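You operate a simulated robot arm through the tools that you are given. There is no shell and no other tool.

The job below is to be done with a simulated robot arm. You get a single attempt, and the scene is never put back.

TASK
Put things in order on the wash bench top. At the end: the blue door seal stands where the silver hose gland stood; the yellow door seal stands where the blue door seal stood; the blue rubbing pad is in the green pass tray; the silver hose gland from the wash bench top stands where the blue rubbing pad stood; whatever was shut is shut again. Leave all else as you found it, and nothing knocked over.

It is judged by the outcome, as a careful person would: the job done as asked, and still so three seconds after it is handed in. It fails if anything else is knocked over, pushed out of place, dropped, spilled or broken. Lids that push on must go on centred and level and be pressed home; caps that screw on are set level and turned clockwise until they are tight.

THE ROBOT
A 7-joint arm with a two-finger gripper, fixed in place. Base frame: the origin is at the foot of the arm, x ahead of it, y to its left, z up; the work surface is at about z = 0. Lengths are in mm, angles in rad, forces in N, time in s.
With the tool pointing down near the work surface it reaches from about 160 to 380 mm from the base axis. Its first joint turns from -1.257 to 1.257 rad. Payload 0.6 kg.
The tool frame sits at the grasp point between the pads (the TCP): z along the fingers, y along the line on which they close. The tips reach 22 mm beyond it. The gripper opens to 92 mm; its body begins 65 mm behind the TCP.
Orientation is told as [roll, pitch, yaw] about the base's x, y, z axes, in that order, counted from this pose: with the fingers straight down and closing along the base's y, the tool's x points along the base's -x, its y along +y and its z along -z.

THE INTERFACE
- The arm moves only by the tool apply_moves. Its argument "increments" is a list of rows, each an object (a shift or turn left out is 0, a gripper value left out holds the last) with "turn": the turn, a rotation vector about the tool's x, y, z in degrees, a list of three; "delta_pos": the shift along the tool's x, y, z in mm, a list of three; "claw": the opening, from 0 (shut) to 1 (fully open). In form: [{"turn": [wx, wy, wz], "delta_pos": [tx, ty, tz], "claw": claw}, ...]. A call has 1 to 20 rows; each row shifts and turns the commanded pose from where the row before left it, along the tool's axes as they then stand. Each row takes 0.2 s and may step no farther than 50 mm and 0.15 rad from the row before; otherwise, or with a gripper value out of range, the whole call is refused. Where a pose cannot be reached the arm comes as near as it can. A force on the tool above 40 N (or 10 N above the force at the start of the call, whichever is more), or a blocked arm, ends the call early, and 0.2 s more pass. The fingers move at their own pace (about 59.9 mm/s each) and stop on an object; they squeeze with about 26 N. The grip force told is the motor's: it shows also when the fingers shut on nothing. Time passes only in rows, and 0.2 s behind the last, so rows that do not move let the fingers close. It gives the time, the measured TCP pose, the force on the tool (base axes), the opening and the grip force at its end, in the units of the frame above (readings bear some noise), with the torque about the TCP (base axes, N m) and any sound that the robot's microphone picked up.
- Cameras (640 x 400 px; columns grow to the right, rows downward): "scene" is fixed at [60.7, -306.1, 395.3]; the picture's right is [0.52, -0.85, 0.00], its down [-0.63, -0.38, -0.68] and it looks along [0.58, 0.35, -0.74] (base axes); focal length 214 px, centre (320, 200). "wrist" rides on the gripper at [71, 19, -102] in the tool frame; the picture's right is [-0.26, 0.97, 0.00], its down [-0.75, -0.20, -0.62] and it looks along [-0.60, -0.16, 0.78] (tool axes); focal length 280 px, centre (320, 200). There is no depth. A picture from a camera that has moved, and an enlarged one, comes with that camera's place and axes in the base frame and with its lens. The place of the scene camera against the robot may be out by one fixed shift of up to 18 mm in any direction.
- snapshot(camera): a new picture of that camera. It takes no simulated time.
- close_up(camera, box): a new picture of the part [left, top, right, bottom] of that camera's present view, enlarged. It takes no simulated time.
- close_job(): hands the job in; it is judged then, once.

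Places have to be worked out from the pictures, the camera data and where the tool is seen. Open the gripper and draw the arm clear of the work before you hand the job in, unless the task says otherwise.

The tools are called after "Call:" as name(argument=value, ...) on one line, values as JSON. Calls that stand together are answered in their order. apply_moves: Moves the arm, as the interface text tells. Its arguments: {"type":"object","properties":{"increments":{"type":"array","items":{"type":"object","properties":{"turn":{"type":"array","items":{"type":"number"}},"delta_pos":{"type":"array","items":{"type":"number"}},"claw":{"type":"number"}}}}},"required":["increments"]} The other tools are called the same way: snapshot (camera) takes a picture; close_up (camera, box) takes an enlarged picture of a part of a camera's view; close_job () hands the job in.

At the start:

```text
time_s: 0.0
tool_pos: [293.5, -7.8, 216.9]
orientation: [0.0, 0.0, 0.001]
wrist_force: [-0.2, -0.5, 0.2]
wrist_torque: [0.0, 0.0, 0.02]
gripper_width: 92.0
grip_force: 0.0
```

scene: 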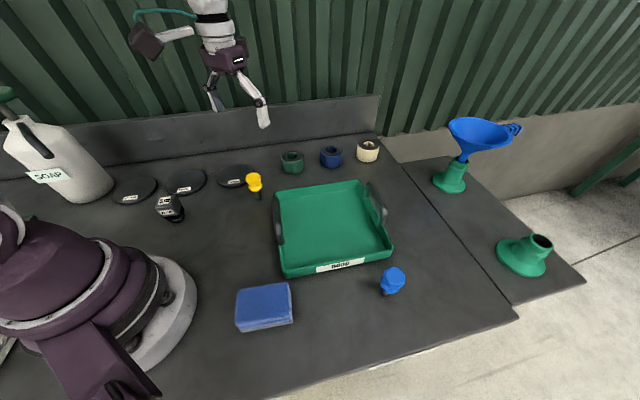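
wrist: 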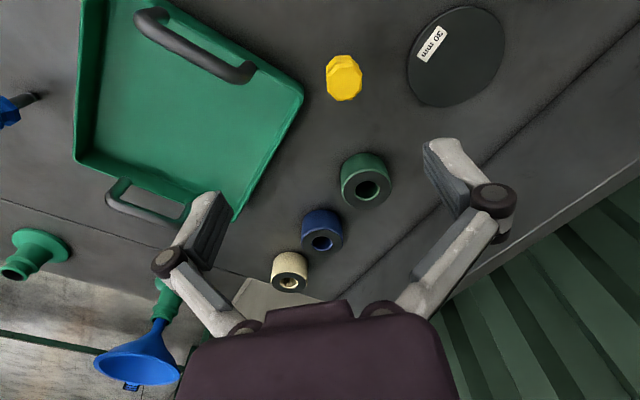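

I start by looking closer at the scene to identify the objects before moving anything.

Call:
close_up(camera="scene", box=[90, 130, 410, 330])

Call:
close_up(camera="scene", box=[380, 100, 600, 300])

Call:
close_up(camera="wrist", box=[240, 30, 520, 310])

Call:
close_up(camera="scene", box=[100, 150, 300, 250])

Call:
close_up(camera="scene", box=[220, 250, 440, 350])

```text
2.00 times, centred on (250, 230) of scene
camera zoom: at [60.7, -306.1, 395.3], right [0.52, -0.85, 0.0], down [-0.63, -0.38, -0.68], along [0.58, 0.35, -0.74], focal length 429 px, centre (460, 140)
```

zoom: 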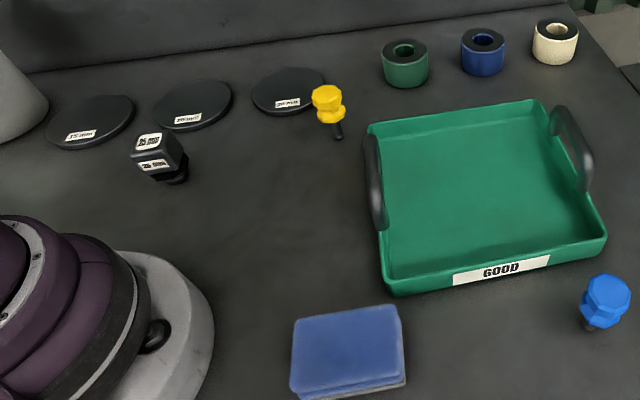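

```text
2.00 times, centred on (490, 200) of scene
camera zoom: at [60.7, -306.1, 395.3], right [0.52, -0.85, 0.0], down [-0.63, -0.38, -0.68], along [0.58, 0.35, -0.74], focal length 429 px, centre (-20, 200)
```

zoom: 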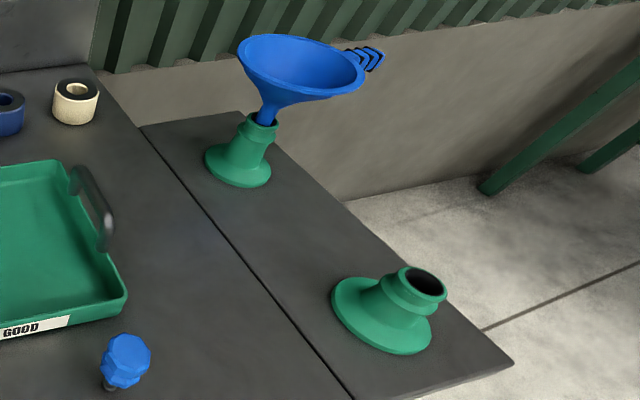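

```text
1.43 times, centred on (380, 170) of wrist
camera zoom: at [223.4, 13.2, 320.7], right [0.26, 0.97, 0.0], down [0.75, -0.2, 0.62], along [0.6, -0.16, -0.78], focal length 401 px, centre (234, 243)
```

zoom: 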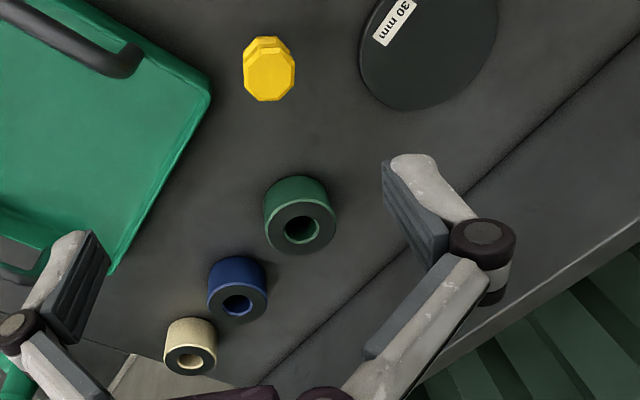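

```text
3.20 times, centred on (200, 200) of scene
camera zoom: at [60.7, -306.1, 395.3], right [0.52, -0.85, 0.0], down [-0.63, -0.38, -0.68], along [0.58, 0.35, -0.74], focal length 686 px, centre (704, 200)
```

zoom: 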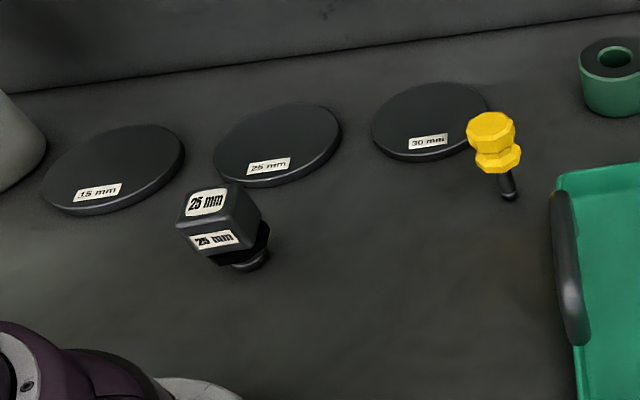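

```text
2.91 times, centred on (330, 300) of scene
camera zoom: at [60.7, -306.1, 395.3], right [0.52, -0.85, 0.0], down [-0.63, -0.38, -0.68], along [0.58, 0.35, -0.74], focal length 624 px, centre (291, -91)
```

zoom: 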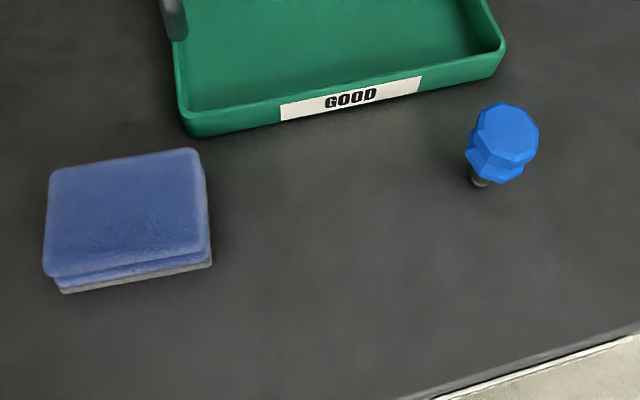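

The pictures show two knob-like items (yellow, blue) with dark stems, three rings at the back, a stack-like blue pad, the green GOOD tray and a black "25 mm" block. I see no silver item yet, so I turn and move the wrist camera over the left side of the bench at a safe height to look for it.

Call:
apply_moves(increments=[{"turn": [0, 0, -8], "claw": 1}, {"turn": [0, 0, -8]}, {"turn": [0, 0, -8]}, {"turn": [0, 0, -8]}, {"turn": [0, 0, -8]}, {"turn": [0, 0, -8]}, {"delta_pos": [0, 40, 0]}, {"delta_pos": [0, 40, 0]}, {"delta_pos": [0, 40, 0]}, {"delta_pos": [0, 40, 0]}, {"delta_pos": [0, 0, -20]}])

Call:
snapshot(camera="wrist")

Call:
snapshot(camera="scene")

```text
time_s: 2.4
tool_pos: [173.2, 101.2, 236.8]
orientation: [-0.001, 0.0, 0.838]
wrist_force: [-0.3, -0.2, -0.4]
wrist_torque: [0.06, 0.01, 0.0]
gripper_width: 92.1
grip_force: 0.1
```

```text
taken
camera wrist: at [112.5, 61.3, 340.7], right [-0.54, 0.84, 0.0], down [0.66, 0.42, 0.62], along [0.53, 0.34, -0.78], focal length 280 px, centre (320, 200)
```

wrist: 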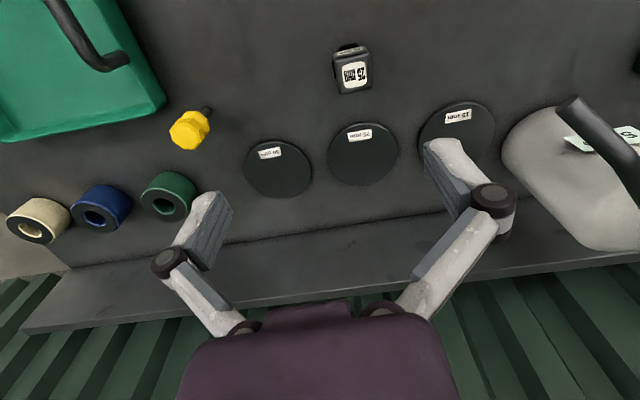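

```text
taken
```

scene: 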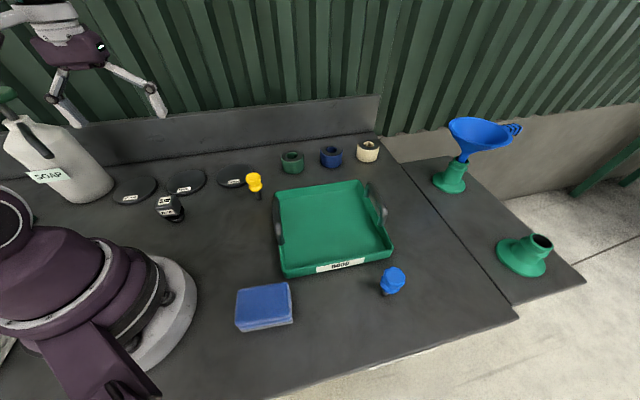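

Still no silver item. At the right edge of the wrist view there is something dark; I look at enlargements, then continue the search further left and toward the base.

Call:
close_up(camera="wrist", box=[230, 20, 510, 220])

Call:
close_up(camera="wrist", box=[480, 20, 640, 260])

Call:
close_up(camera="wrist", box=[0, 60, 280, 260])

Call:
close_up(camera="scene", box=[0, 150, 260, 400])

```text
2.00 times, centred on (370, 120) of wrist
camera zoom: at [112.5, 61.3, 340.7], right [-0.54, 0.84, 0.0], down [0.66, 0.42, 0.62], along [0.53, 0.34, -0.78], focal length 561 px, centre (220, 360)
```

zoom: 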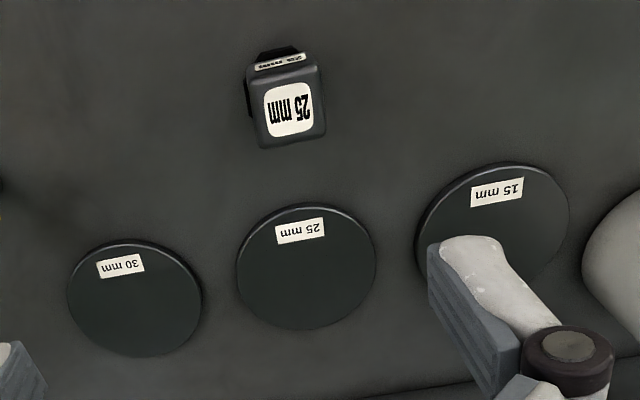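

```text
1.67 times, centred on (560, 140) of wrist
camera zoom: at [112.5, 61.3, 340.7], right [-0.54, 0.84, 0.0], down [0.66, 0.42, 0.62], along [0.53, 0.34, -0.78], focal length 467 px, centre (-80, 300)
```

zoom: 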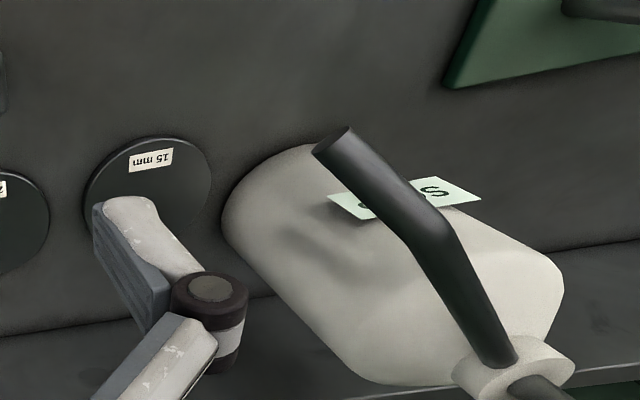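

```text
2.00 times, centred on (140, 160) of wrist
camera zoom: at [112.5, 61.3, 340.7], right [-0.54, 0.84, 0.0], down [0.66, 0.42, 0.62], along [0.53, 0.34, -0.78], focal length 561 px, centre (680, 280)
```

zoom: 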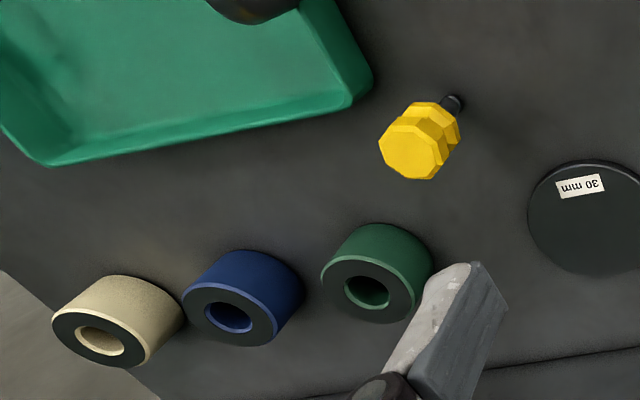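

```text
1.60 times, centred on (130, 275) of scene
camera zoom: at [60.7, -306.1, 395.3], right [0.52, -0.85, 0.0], down [-0.63, -0.38, -0.68], along [0.58, 0.35, -0.74], focal length 343 px, centre (624, 80)
```

zoom: 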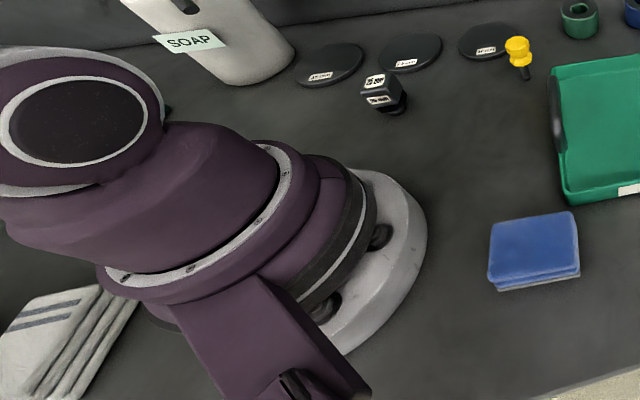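

The left/base side hidden behind the arm's foot is still unseen. I yaw the tool further left in place to point the wrist camera there.

Call:
apply_moves(increments=[{"turn": [0, 0, -8]}, {"turn": [0, 0, -8]}, {"turn": [0, 0, -8]}, {"turn": [0, 0, -8]}, {"turn": [0, 0, -8]}, {"turn": [0, 0, -8]}, {"turn": [0, 0, -8]}, {"turn": [0, 0, -8]}])

Call:
snapshot(camera="wrist")

Call:
snapshot(camera="scene")

```text
time_s: 4.2
tool_pos: [174.3, 100.2, 236.2]
orientation: [0.0, 0.0, 1.958]
wrist_force: [-0.5, -0.3, -0.5]
wrist_torque: [0.01, -0.01, 0.02]
gripper_width: 92.0
grip_force: 0.1
```

```text
taken
camera wrist: at [184.3, 27.9, 340.0], right [-0.99, -0.12, 0.0], down [-0.09, 0.77, 0.62], along [-0.08, 0.62, -0.78], focal length 280 px, centre (320, 200)
```

wrist: 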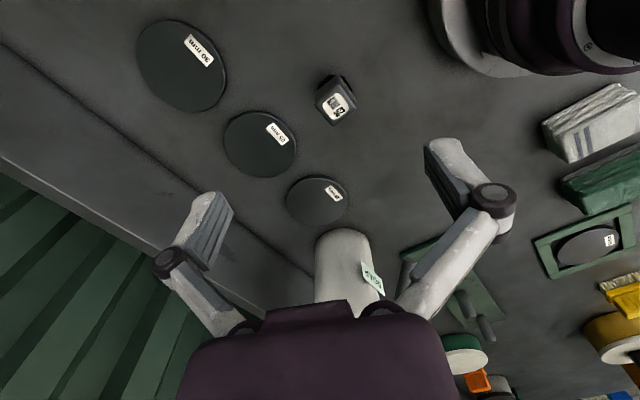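

```text
taken
```

scene: 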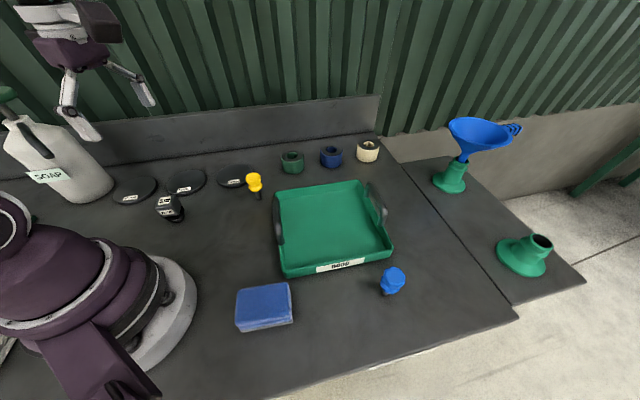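

There is clutter behind/left of the base, beyond the arm's reach. I enlarge it and the block to see if any silver item is there.

Call:
close_up(camera="wrist", box=[440, 60, 640, 400])

Call:
close_up(camera="wrist", box=[260, 40, 420, 160])

Call:
close_up(camera="wrist", box=[120, 10, 360, 230])

```text
1.18 times, centred on (540, 230) of wrist
camera zoom: at [184.3, 27.9, 340.0], right [-0.99, -0.12, 0.0], down [-0.09, 0.77, 0.62], along [-0.08, 0.62, -0.78], focal length 330 px, centre (61, 165)
```

zoom: 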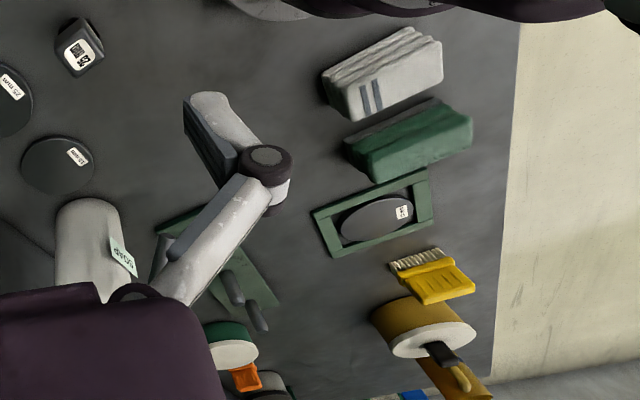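

```text
3.33 times, centred on (340, 100) of wrist
camera zoom: at [184.3, 27.9, 340.0], right [-0.99, -0.12, 0.0], down [-0.09, 0.77, 0.62], along [-0.08, 0.62, -0.78], focal length 935 px, centre (253, 533)
```

zoom: 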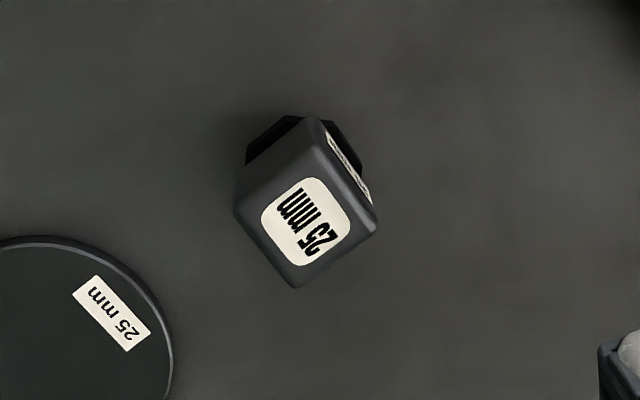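

```text
1.82 times, centred on (240, 120) of wrist
camera zoom: at [184.3, 27.9, 340.0], right [-0.99, -0.12, 0.0], down [-0.09, 0.77, 0.62], along [-0.08, 0.62, -0.78], focal length 510 px, centre (466, 346)
```

zoom: 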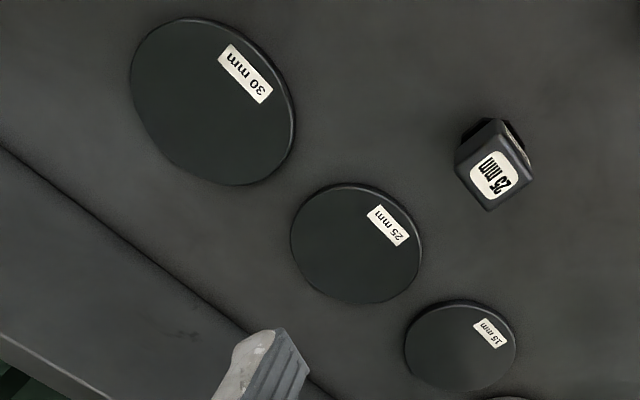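

No silver object among that far clutter either; within reach the only candidates are the yellow and blue seals (knob + stem), the blue pad, the tray, and the dark metallic "25 mm" block with hex foot – which by elimination is the hose gland (metal, size-marked). I now swing the camera to the right side to measure the pad, tray and blue seal.

Call:
apply_moves(increments=[{"turn": [0, 0, 7.9]}, {"turn": [0, 0, 7.9]}, {"turn": [0, 0, 7.9]}, {"turn": [0, 0, 7.9]}, {"turn": [0, 0, 7.9]}, {"turn": [0, 0, 7.9]}, {"turn": [0, 0, 7.9]}, {"turn": [0, 0, 7.9]}, {"turn": [0, 0, 7.9]}, {"turn": [0, 0, 7.9]}, {"turn": [0, 0, 7.9]}, {"turn": [0, 0, 7.9]}, {"turn": [0, 0, 7.9]}, {"turn": [0, 0, 7.9]}, {"turn": [0, 0, 7.9]}, {"turn": [0, 0, 7.9]}, {"turn": [0, 0, 7.9]}, {"turn": [0, 0, 7.9]}, {"turn": [0, 0, 7.9]}, {"turn": [0, 0, 7.9]}])

Call:
snapshot(camera="wrist")

```text
time_s: 8.4
tool_pos: [174.7, 101.1, 237.2]
orientation: [-0.001, -0.001, -0.805]
wrist_force: [0.0, -0.5, 0.7]
wrist_torque: [0.02, -0.01, -0.04]
gripper_width: 92.0
grip_force: 0.1
```

```text
taken
camera wrist: at [139.9, 164.9, 340.7], right [0.88, 0.48, 0.0], down [0.38, -0.68, 0.62], along [0.3, -0.55, -0.78], focal length 280 px, centre (320, 200)
```

wrist: 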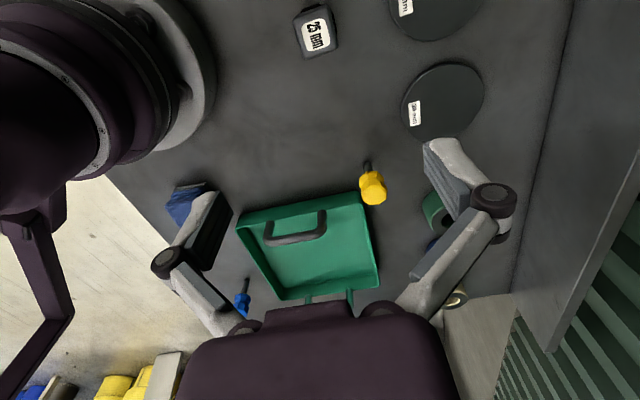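

From this view the blue seal, pad and tray sit to the right. I translate the tool there (same height, 240 mm to the right).

Call:
apply_moves(increments=[{"delta_pos": [-27.7, -28.9, 0]}, {"delta_pos": [-27.7, -28.9, 0]}, {"delta_pos": [-27.7, -28.9, 0]}, {"delta_pos": [-27.7, -28.9, 0]}, {"delta_pos": [-27.7, -28.9, 0]}, {"delta_pos": [-27.7, -28.9, 0]}])

Call:
snapshot(camera="wrist")

```text
time_s: 9.8
tool_pos: [165.5, -139.5, 239.6]
orientation: [0.0, 0.001, -0.8]
wrist_force: [-0.2, -0.4, 0.0]
wrist_torque: [-0.02, 0.03, 0.01]
gripper_width: 92.0
grip_force: 0.1
```

```text
taken
camera wrist: at [130.7, -74.5, 343.3], right [0.88, 0.48, 0.0], down [0.38, -0.68, 0.63], along [0.3, -0.55, -0.78], focal length 280 px, centre (320, 200)
```

wrist: 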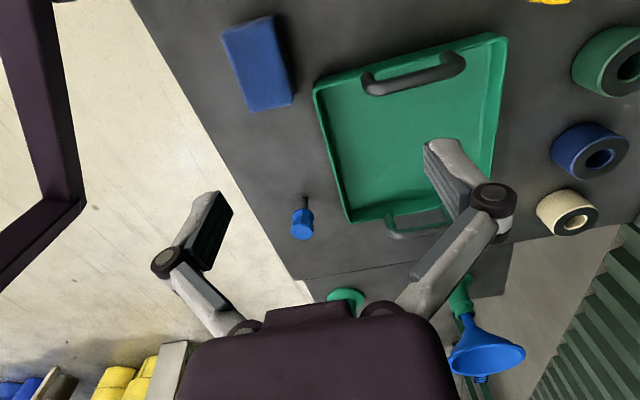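

Call:
close_up(camera="wrist", box=[200, 0, 360, 120])

Call:
close_up(camera="wrist", box=[300, 20, 520, 250])

Call:
close_up(camera="wrist", box=[260, 180, 360, 260])

```text
3.33 times, centred on (280, 60) of wrist
camera zoom: at [130.7, -74.5, 343.3], right [0.88, 0.48, 0.0], down [0.38, -0.68, 0.63], along [0.3, -0.55, -0.78], focal length 935 px, centre (453, 667)
```

zoom: 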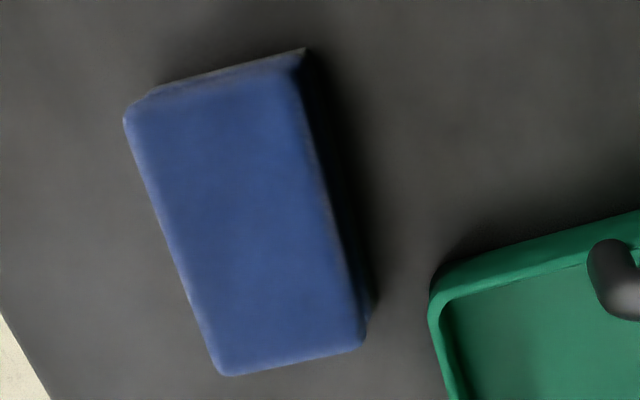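

```text
1.74 times, centred on (410, 135) of wrist
camera zoom: at [130.7, -74.5, 343.3], right [0.88, 0.48, 0.0], down [0.38, -0.68, 0.63], along [0.3, -0.55, -0.78], focal length 488 px, centre (164, 313)
```

zoom: 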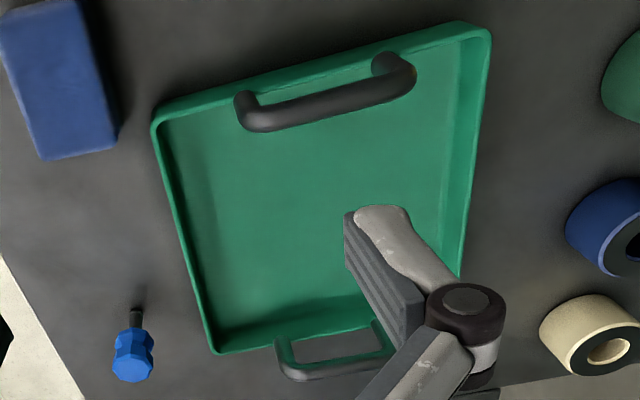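

```text
5.00 times, centred on (310, 220) of wrist
camera zoom: at [130.7, -74.5, 343.3], right [0.88, 0.48, 0.0], down [0.38, -0.68, 0.63], along [0.3, -0.55, -0.78], focal length 1402 px, centre (370, 100)
```

zoom: 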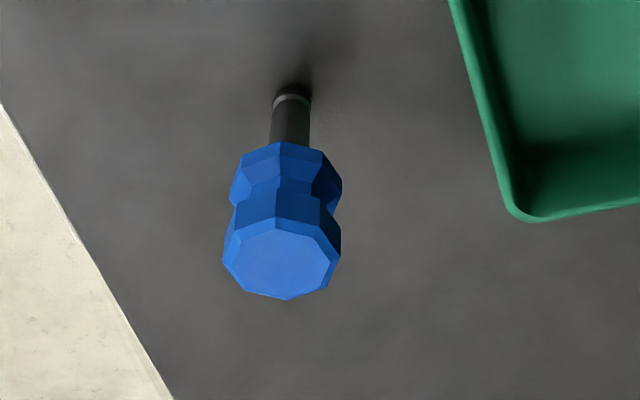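

I place the blue seal near (241, -322), about 403 mm out and ~75 mm tall. That is beyond the nominal reach, so I test in free air above it how far the arm can go with the tool straight down.

Call:
apply_moves(increments=[{"turn": [0, 0, 7.36]}, {"delta_pos": [-38.4, -9.7, 12]}, {"delta_pos": [-38.4, -9.7, 12]}, {"delta_pos": [-38.4, -9.7, 12]}, {"delta_pos": [-38.4, -9.7, 12]}, {"delta_pos": [-38.4, -9.7, 12]}, {"delta_pos": [0, 0, 0]}])

Call:
snapshot(camera="wrist")

Call:
snapshot(camera="scene")

```text
time_s: 11.4
tool_pos: [217.1, -296.4, 168.8]
orientation: [0.0, 0.0, -0.932]
wrist_force: [0.7, 0.1, 0.9]
wrist_torque: [0.01, 0.01, 0.02]
gripper_width: 91.9
grip_force: 0.1
out of reach, approached as far as the arm can: row 6
```

```text
taken
camera wrist: at [191.1, -227.9, 272.1], right [0.93, 0.37, 0.0], down [0.29, -0.73, 0.62], along [0.23, -0.58, -0.78], focal length 280 px, centre (320, 200)
```

wrist: 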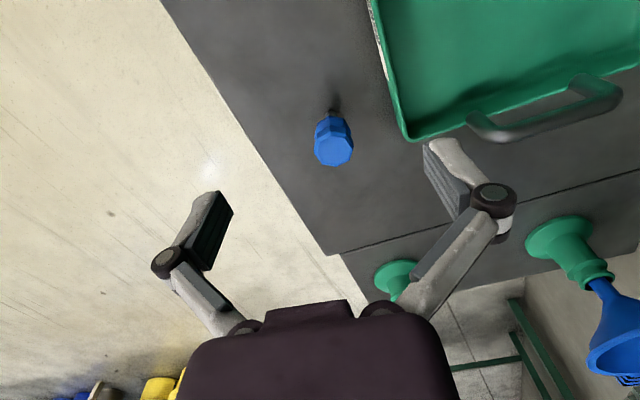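

```text
taken
```

scene: 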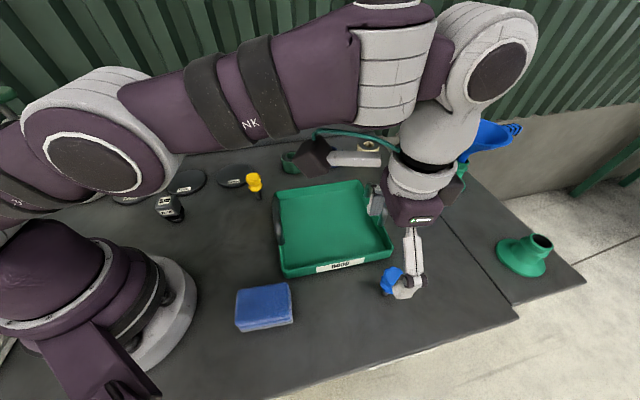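

The arm stops at about r = 367 with the tool straight down, so the blue seal needs an outward tilt. From this closer view I enlarge the seal to measure its exact place.

Call:
close_up(camera="wrist", box=[280, 80, 400, 180])

Call:
close_up(camera="scene", box=[350, 160, 450, 310])

```text
4.00 times, centred on (340, 130) of wrist
camera zoom: at [191.1, -227.9, 272.1], right [0.93, 0.37, 0.0], down [0.29, -0.73, 0.62], along [0.23, -0.58, -0.78], focal length 1122 px, centre (240, 480)
```

zoom: 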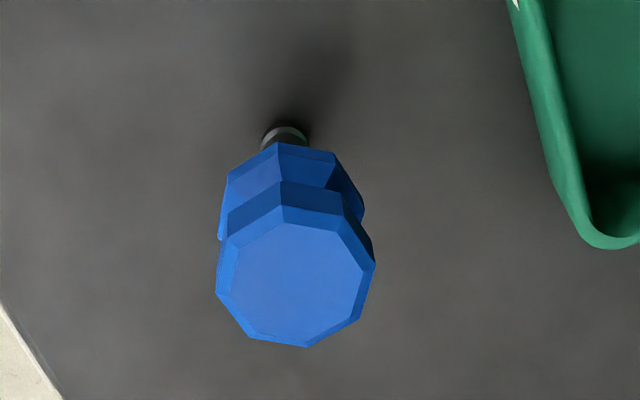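

```text
2.67 times, centred on (400, 235) of scene
camera zoom: at [60.7, -306.1, 395.3], right [0.52, -0.85, 0.0], down [-0.63, -0.38, -0.68], along [0.58, 0.35, -0.74], focal length 572 px, centre (107, 107)
```

zoom: 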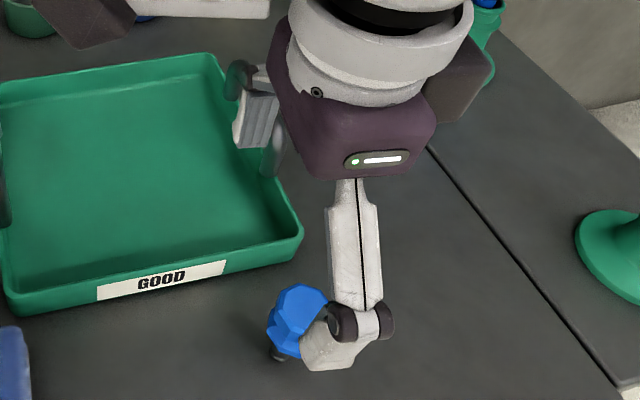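

I now judge the blue seal at about (242, -326), r≈406, height ≈70. First job is the pad, so I retreat from here and go over the pad's estimated centre (114, -174) at height ~170.

Call:
apply_moves(increments=[{"delta_pos": [40, -2.4, 0]}, {"delta_pos": [40, -2.4, 0]}, {"delta_pos": [40, -2.4, 0]}, {"delta_pos": [40, -2.4, 0]}, {"turn": [0, 0, -3.4]}])

Call:
snapshot(camera="wrist")

```text
time_s: 12.6
tool_pos: [115.4, -170.4, 168.3]
orientation: [-0.001, -0.002, -0.87]
wrist_force: [-0.3, 0.3, -0.6]
wrist_torque: [-0.04, 0.0, -0.04]
gripper_width: 92.2
grip_force: 0.1
```

```text
taken
camera wrist: at [85.2, -104.1, 270.7], right [0.91, 0.42, 0.0], down [0.33, -0.71, 0.63], along [0.26, -0.57, -0.78], focal length 280 px, centre (320, 200)
```

wrist: 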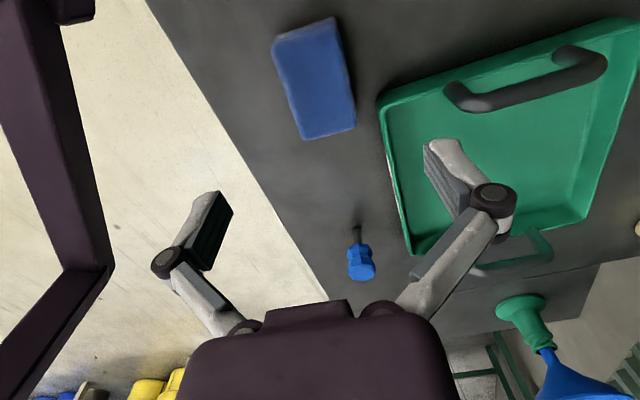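

The tool is over the pad region; I enlarge the pad to fix its centre, orientation and height.

Call:
close_up(camera="wrist", box=[240, 0, 400, 150])

Call:
close_up(camera="scene", box=[210, 260, 320, 350])

```text
2.67 times, centred on (320, 75) of wrist
camera zoom: at [85.2, -104.1, 270.7], right [0.91, 0.42, 0.0], down [0.33, -0.71, 0.63], along [0.26, -0.57, -0.78], focal length 748 px, centre (320, 533)
```

zoom: 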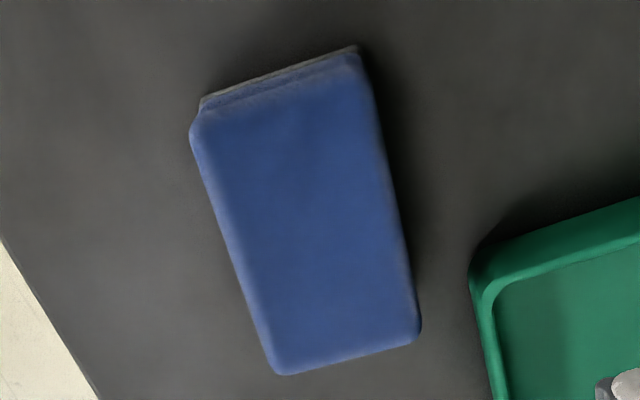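

```text
4.44 times, centred on (265, 305) of scene
camera zoom: at [60.7, -306.1, 395.3], right [0.52, -0.85, 0.0], down [-0.63, -0.38, -0.68], along [0.58, 0.35, -0.74], focal length 953 px, centre (564, -267)
```

zoom: 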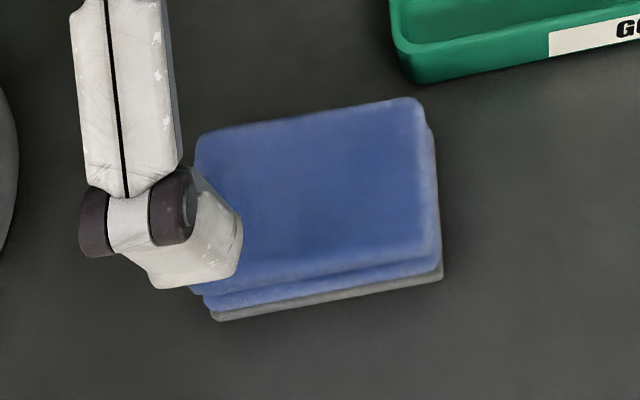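

Pad: about 82 x 51 mm, centre near (115.6, -172.3), long axis at about -48.6°. I align yaw to it, and lower to z≈65 to check that the fingers straddle it.

Call:
apply_moves(increments=[{"turn": [0, 0, -1.4], "claw": 1}, {"delta_pos": [-1.5, -1.1, 0]}, {"delta_pos": [0, 0, 35]}, {"delta_pos": [0, 0, 35]}, {"delta_pos": [0, 0, 33]}, {"delta_pos": [0, 0, 0]}])

Call:
snapshot(camera="wrist")

Call:
snapshot(camera="scene")

```text
time_s: 14.0
tool_pos: [117.0, -172.5, 65.2]
orientation: [0.0, 0.0, -0.846]
wrist_force: [0.6, -0.8, -0.2]
wrist_torque: [-0.01, -0.01, 0.03]
gripper_width: 92.0
grip_force: 0.1
```

```text
taken
camera wrist: at [85.6, -107.5, 168.1], right [0.9, 0.44, 0.0], down [0.35, -0.7, 0.62], along [0.28, -0.56, -0.78], focal length 280 px, centre (320, 200)
```

wrist: 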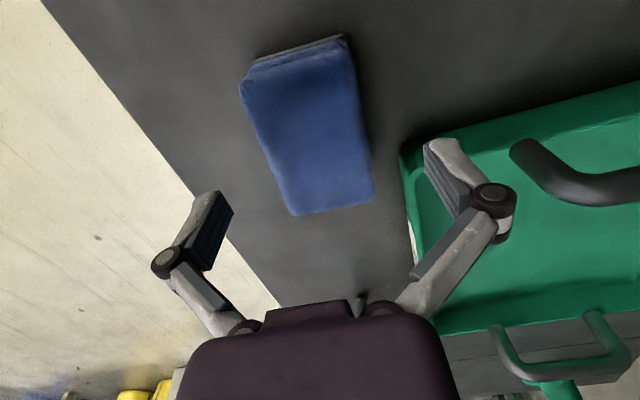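

```text
taken
```

scene: 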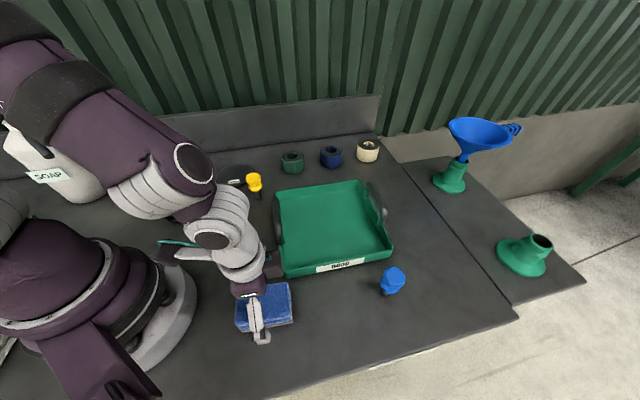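

Combining both views, the pad is about 39 mm tall and its centre is near (114, -169.5); I shift 4 mm back, lower to z≈28 and close on it.

Call:
apply_moves(increments=[{"delta_pos": [4.2, -0.3, 0]}, {"delta_pos": [0, 0, 20]}, {"delta_pos": [0, 0, 17]}, {"delta_pos": [0, 0, 0]}, {"claw": 0.4}, {"claw": 0.4}, {"claw": 0.4}, {"claw": 0.4}])

Call:
snapshot(camera="wrist")

```text
time_s: 15.8
tool_pos: [112.2, -170.0, 27.5]
orientation: [0.001, 0.001, -0.847]
wrist_force: [1.2, -0.5, 4.2]
wrist_torque: [-0.05, 0.04, -0.01]
gripper_width: 51.2
grip_force: 25.7
```

```text
taken
camera wrist: at [79.8, -104.0, 131.2], right [0.9, 0.44, 0.0], down [0.35, -0.7, 0.63], along [0.28, -0.56, -0.78], focal length 280 px, centre (320, 200)
```

wrist: 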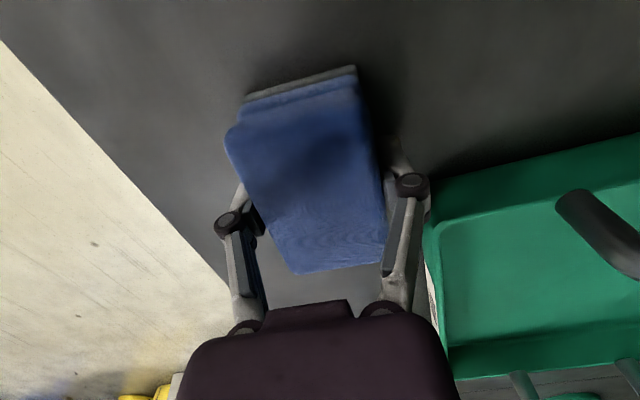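

The fingers hold the pad at 51 mm width with 26 N. I lift straight up to z≈140.

Call:
apply_moves(increments=[{"delta_pos": [0, 0, -15]}, {"delta_pos": [0, 0, -30]}, {"delta_pos": [0, 0, -35]}, {"delta_pos": [0, 0, -35]}, {"delta_pos": [0, 0, 0]}])

Call:
snapshot(camera="wrist")

Call:
snapshot(camera="scene")

```text
time_s: 17.0
tool_pos: [111.3, -170.9, 143.3]
orientation: [0.002, -0.001, -0.849]
wrist_force: [0.4, -0.8, -1.5]
wrist_torque: [-0.01, -0.01, -0.04]
gripper_width: 51.1
grip_force: 25.7
```

```text
taken
camera wrist: at [79.6, -104.2, 246.7], right [0.9, 0.44, 0.0], down [0.35, -0.7, 0.63], along [0.28, -0.56, -0.78], focal length 280 px, centre (320, 200)
```

wrist: 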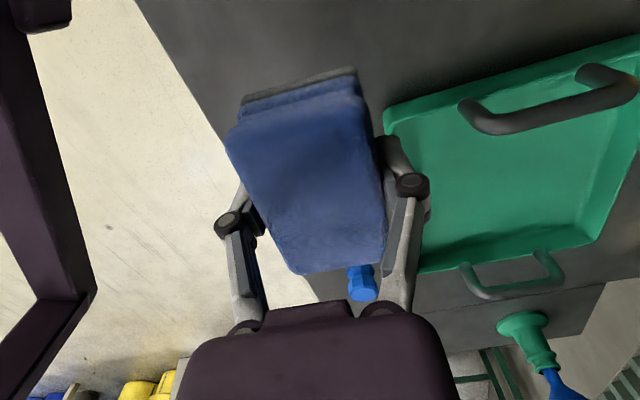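

```text
taken
```

scene: 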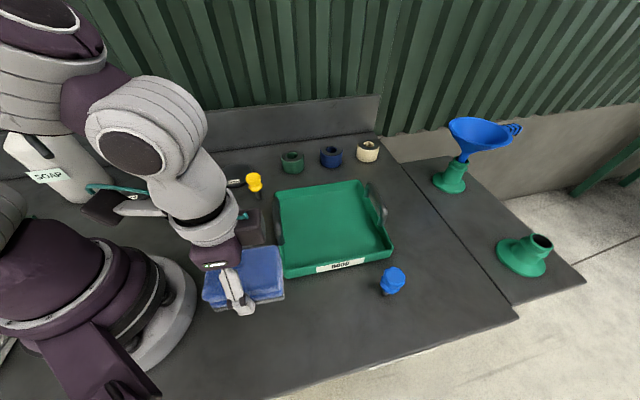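

The pad is held level and weighs about 1.5 N. Before carrying it over, I enlarge the tray in both cameras to fix its walls and handle heights.

Call:
close_up(camera="scene", box=[260, 170, 410, 290])

Call:
close_up(camera="wrist", box=[370, 30, 640, 310])

```text
3.33 times, centred on (335, 230) of scene
camera zoom: at [60.7, -306.1, 395.3], right [0.52, -0.85, 0.0], down [-0.63, -0.38, -0.68], along [0.58, 0.35, -0.74], focal length 715 px, centre (270, 100)
```

zoom: 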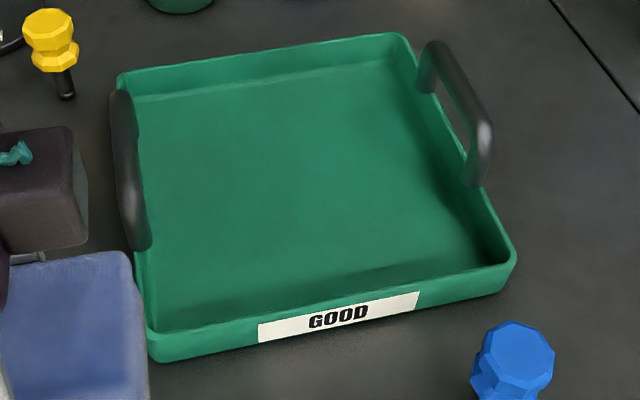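

```text
1.43 times, centred on (505, 170) of wrist
camera zoom: at [79.6, -104.2, 246.7], right [0.9, 0.44, 0.0], down [0.35, -0.7, 0.63], along [0.28, -0.56, -0.78], focal length 401 px, centre (56, 243)
```

zoom: 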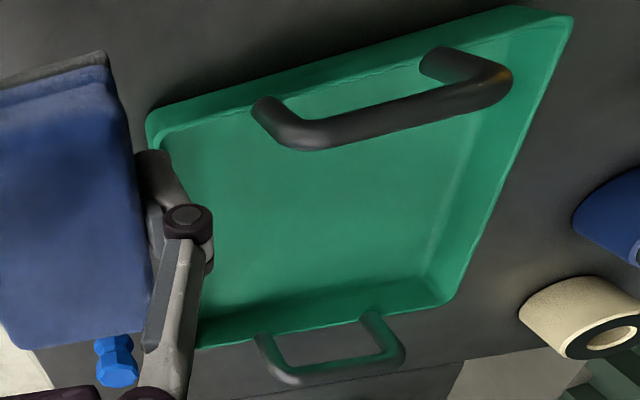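

The tray is a ~200 mm square turned 45°, centre about (308, -166), handle bars up to ~75 mm on the near and far sides. I carry the pad at z≈143 to (298, -168) and square it to the tray.

Call:
apply_moves(increments=[{"delta_pos": [-24.3, 28.5, 0]}, {"delta_pos": [-24.3, 28.5, 0]}, {"delta_pos": [-24.3, 28.5, 0]}, {"delta_pos": [-24.3, 28.5, 0]}, {"delta_pos": [-24.3, 28.5, 0]}, {"turn": [0, 0, -3.6]}, {"delta_pos": [0, 0, 0]}])

Call:
snapshot(camera="wrist")

Call:
snapshot(camera="scene")

```text
time_s: 18.6
tool_pos: [300.4, -167.5, 144.3]
orientation: [0.0, 0.0, -0.782]
wrist_force: [-0.1, 1.2, 0.5]
wrist_torque: [0.02, 0.01, 0.0]
gripper_width: 50.7
grip_force: 26.2
```

```text
taken
camera wrist: at [264.8, -103.9, 246.9], right [0.87, 0.5, 0.0], down [0.39, -0.68, 0.62], along [0.31, -0.54, -0.78], focal length 280 px, centre (320, 200)
```

wrist: 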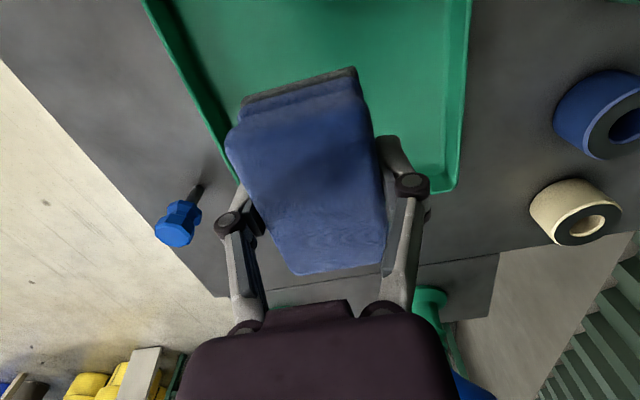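

```text
taken
```

scene: 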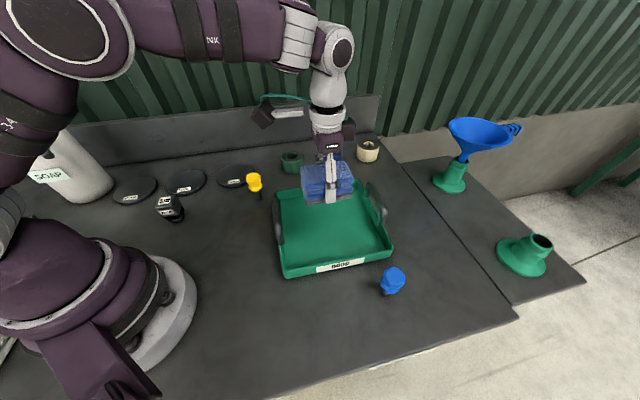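

The pad is over the tray's interior. I lower it to about 10 mm above the tray floor and check.

Call:
apply_moves(increments=[{"delta_pos": [0, 0, 35]}, {"delta_pos": [0, 0, 35]}, {"delta_pos": [0, 0, 30]}, {"delta_pos": [0, 0, 0]}])

Call:
snapshot(camera="wrist")

Call:
snapshot(camera="scene")

```text
time_s: 19.6
tool_pos: [297.3, -169.8, 42.9]
orientation: [-0.001, -0.001, -0.783]
wrist_force: [0.3, -0.7, 0.0]
wrist_torque: [-0.02, 0.0, 0.03]
gripper_width: 51.0
grip_force: 26.3
```

```text
taken
camera wrist: at [262.4, -105.2, 146.3], right [0.87, 0.5, 0.0], down [0.39, -0.68, 0.62], along [0.31, -0.54, -0.78], focal length 280 px, centre (320, 200)
```

wrist: 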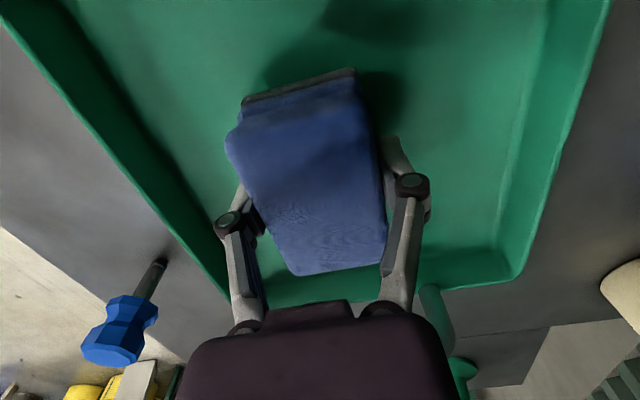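

```text
taken
```

scene: 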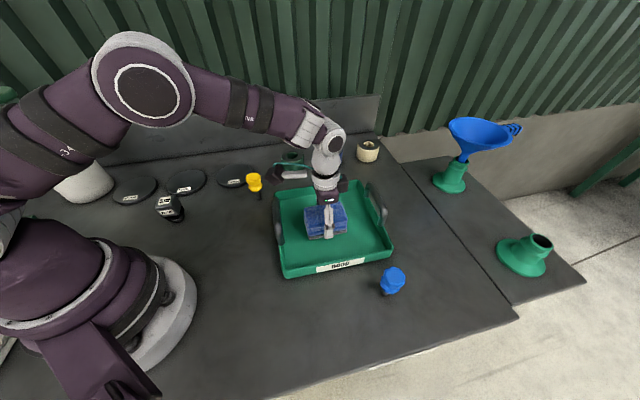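

It is well inside the walls. I lower in small steps, watching for contact force.

Call:
apply_moves(increments=[{"delta_pos": [0, 0, 6]}, {"delta_pos": [0, 0, 3]}, {"delta_pos": [0, 0, 0]}])

Call:
apply_moves(increments=[{"delta_pos": [0, 0, 1.5]}, {"delta_pos": [0, 0, 0]}])

Call:
apply_moves(increments=[{"delta_pos": [0, 0, 1]}, {"delta_pos": [0, 0, 0]}])

```text
time_s: 20.4
tool_pos: [300.4, -168.6, 33.2]
orientation: [-0.001, -0.001, -0.783]
wrist_force: [-0.3, -0.1, -1.3]
wrist_torque: [-0.01, 0.02, 0.01]
gripper_width: 51.2
grip_force: 25.8
```

```text
time_s: 21.0
tool_pos: [299.3, -168.6, 32.8]
orientation: [0.002, -0.003, -0.786]
wrist_force: [-6.1, -0.4, 31.7]
wrist_torque: [-0.01, 0.18, -0.04]
gripper_width: 51.2
grip_force: 26.1
```

```text
time_s: 21.6
tool_pos: [300.8, -169.3, 31.1]
orientation: [-0.002, -0.001, -0.785]
wrist_force: [-0.6, -4.0, 31.7]
wrist_torque: [-0.13, 0.07, -0.03]
gripper_width: 51.1
grip_force: 25.7
```

The pad is down on the tray floor (force rose to ~32 N). I ease off 1.5 mm, open the fingers a little, then lift clear.

Call:
apply_moves(increments=[{"delta_pos": [0, 0, -1.5]}, {"claw": 0.65}, {"claw": 0.75}, {"claw": 0.75}, {"delta_pos": [0, 0, -20]}, {"delta_pos": [0, 0, -35]}, {"delta_pos": [0, 0, -40]}, {"delta_pos": [0, 0, -40]}, {"claw": 1}])

Call:
snapshot(camera="wrist")

Call:
snapshot(camera="scene")

```text
time_s: 23.6
tool_pos: [299.1, -167.8, 167.2]
orientation: [0.001, -0.001, -0.784]
wrist_force: [-0.4, 0.8, -0.3]
wrist_torque: [-0.04, -0.01, -0.01]
gripper_width: 91.9
grip_force: 0.1
```

```text
taken
camera wrist: at [263.9, -103.2, 271.7], right [0.87, 0.5, 0.0], down [0.39, -0.68, 0.62], along [0.31, -0.54, -0.78], focal length 280 px, centre (320, 200)
```

wrist: 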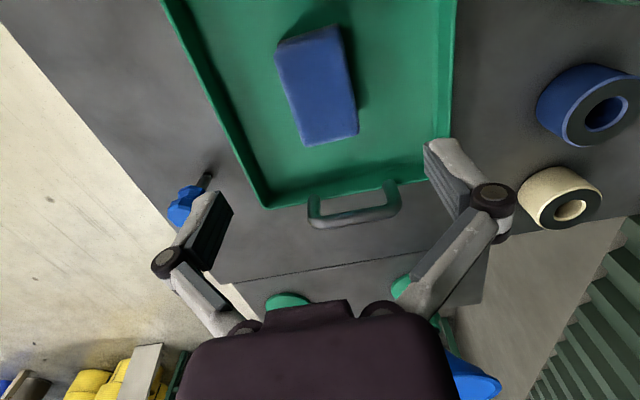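

```text
taken
```

scene: 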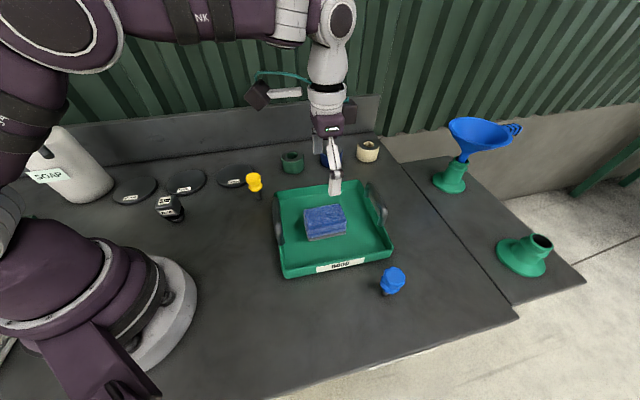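

The pad rests in the tray. Next I go over the 25 mm gland near (154, 127) at height ~167 and turn the tool to face that side for a measuring view.

Call:
apply_moves(increments=[{"delta_pos": [44.4, 15.2, 0]}, {"delta_pos": [44.4, 15.2, 0]}, {"delta_pos": [44.4, 15.2, 0]}, {"delta_pos": [44.4, 15.2, 0]}, {"delta_pos": [44.4, 15.2, 0]}, {"delta_pos": [44.4, 15.2, 0]}, {"delta_pos": [44.4, 15.2, 0]}, {"turn": [0, 0, -7.68]}, {"turn": [0, 0, -7.68]}, {"turn": [0, 0, -7.68]}, {"turn": [0, 0, -7.68]}, {"turn": [0, 0, -7.68]}, {"turn": [0, 0, -7.68]}, {"turn": [0, 0, -7.68]}, {"turn": [0, 0, -7.68]}, {"turn": [0, 0, -7.68]}, {"turn": [0, 0, -7.68]}, {"turn": [0, 0, -7.68]}, {"delta_pos": [0, 0, 0]}])

Call:
snapshot(camera="wrist")

Call:
snapshot(camera="scene")

```text
time_s: 27.6
tool_pos: [155.5, 126.1, 168.4]
orientation: [0.0, -0.001, 0.692]
wrist_force: [0.1, -0.7, -0.7]
wrist_torque: [-0.01, 0.0, 0.03]
gripper_width: 91.9
grip_force: 0.1
```

```text
taken
camera wrist: at [89.6, 96.1, 271.2], right [-0.41, 0.91, 0.0], down [0.71, 0.32, 0.62], along [0.57, 0.26, -0.78], focal length 280 px, centre (320, 200)
```

wrist: 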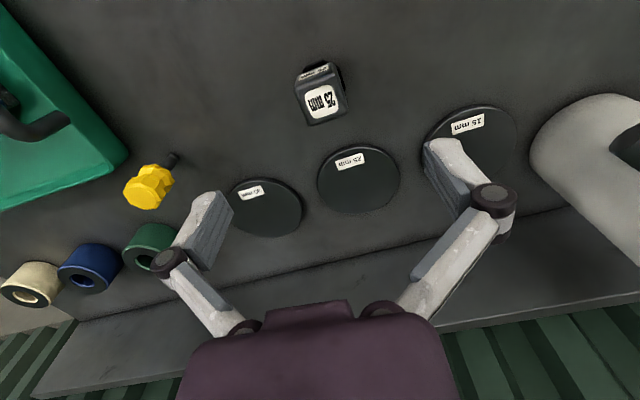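

```text
taken
```

scene: 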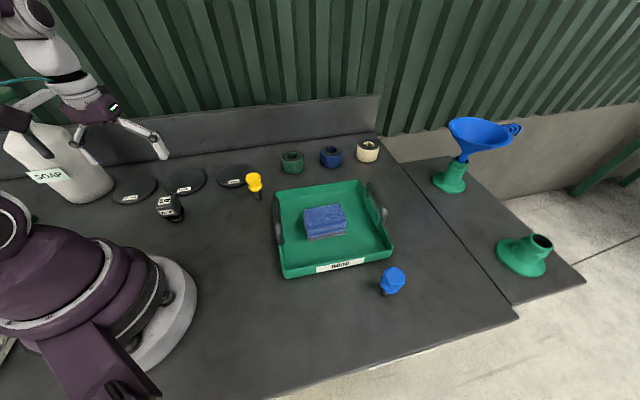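

Call:
close_up(camera="wrist", box=[270, 40, 380, 140])

Call:
close_up(camera="scene", box=[140, 180, 200, 230])

```text
4.00 times, centred on (325, 90) of wrist
camera zoom: at [89.6, 96.1, 271.2], right [-0.41, 0.91, 0.0], down [0.71, 0.32, 0.62], along [0.57, 0.26, -0.78], focal length 1122 px, centre (300, 640)
```

zoom: 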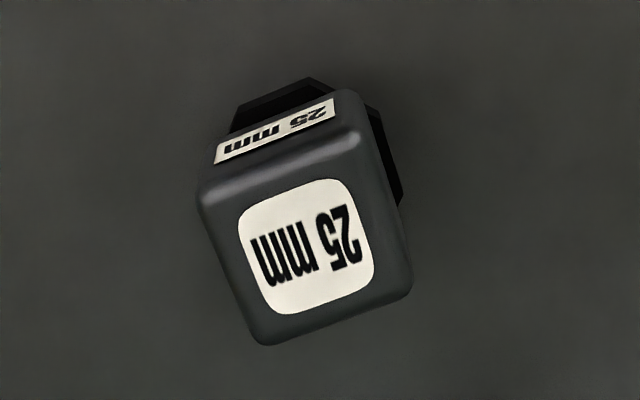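

```text
8.00 times, centred on (170, 205) of scene
camera zoom: at [60.7, -306.1, 395.3], right [0.52, -0.85, 0.0], down [-0.63, -0.38, -0.68], along [0.58, 0.35, -0.74], focal length 1716 px, centre (1520, 160)
```

zoom: 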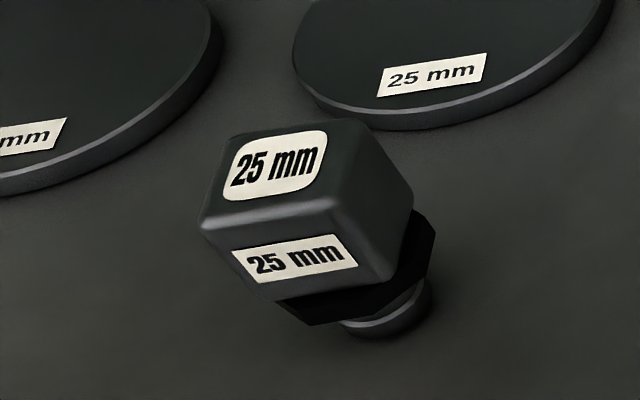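

The gland's square head is about 32 mm across, turned 45°, top at ~60 mm, centre about (154.5, 127.5). I align yaw to 45° and lower to z≈115 for a second measurement.

Call:
apply_moves(increments=[{"turn": [0, 0, -5.35]}, {"delta_pos": [0, 0, 30]}, {"delta_pos": [0, 0, 24]}, {"delta_pos": [0, 0, 0]}])

Call:
snapshot(camera="wrist")

Call:
close_up(camera="wrist", box=[250, 60, 390, 190])

```text
time_s: 28.6
tool_pos: [155.4, 126.7, 114.9]
orientation: [0.0, -0.001, 0.783]
wrist_force: [0.0, 0.0, -0.6]
wrist_torque: [-0.01, 0.01, 0.05]
gripper_width: 92.1
grip_force: 0.0
```

```text
taken
camera wrist: at [92.1, 90.4, 217.5], right [-0.5, 0.87, 0.0], down [0.68, 0.39, 0.62], along [0.54, 0.31, -0.78], focal length 280 px, centre (320, 200)
```

wrist: 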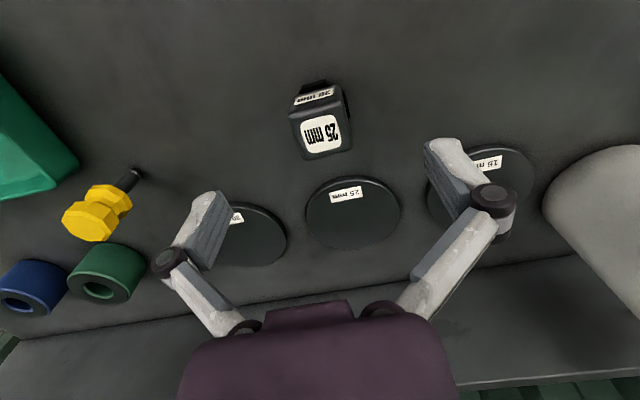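

```text
3.08 times, centred on (320, 125) of wrist
camera zoom: at [92.1, 90.4, 217.5], right [-0.5, 0.87, 0.0], down [0.68, 0.39, 0.62], along [0.54, 0.31, -0.78], focal length 863 px, centre (320, 431)
```

zoom: 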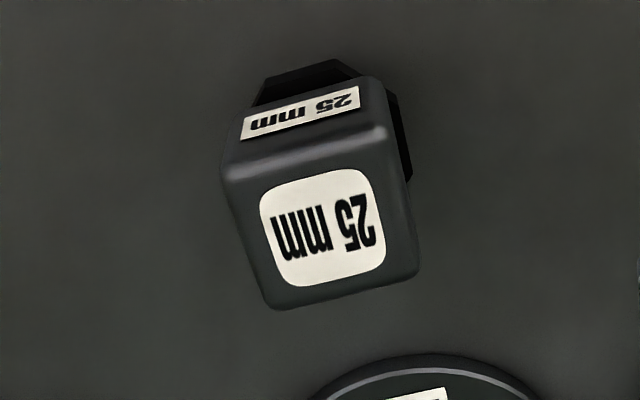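

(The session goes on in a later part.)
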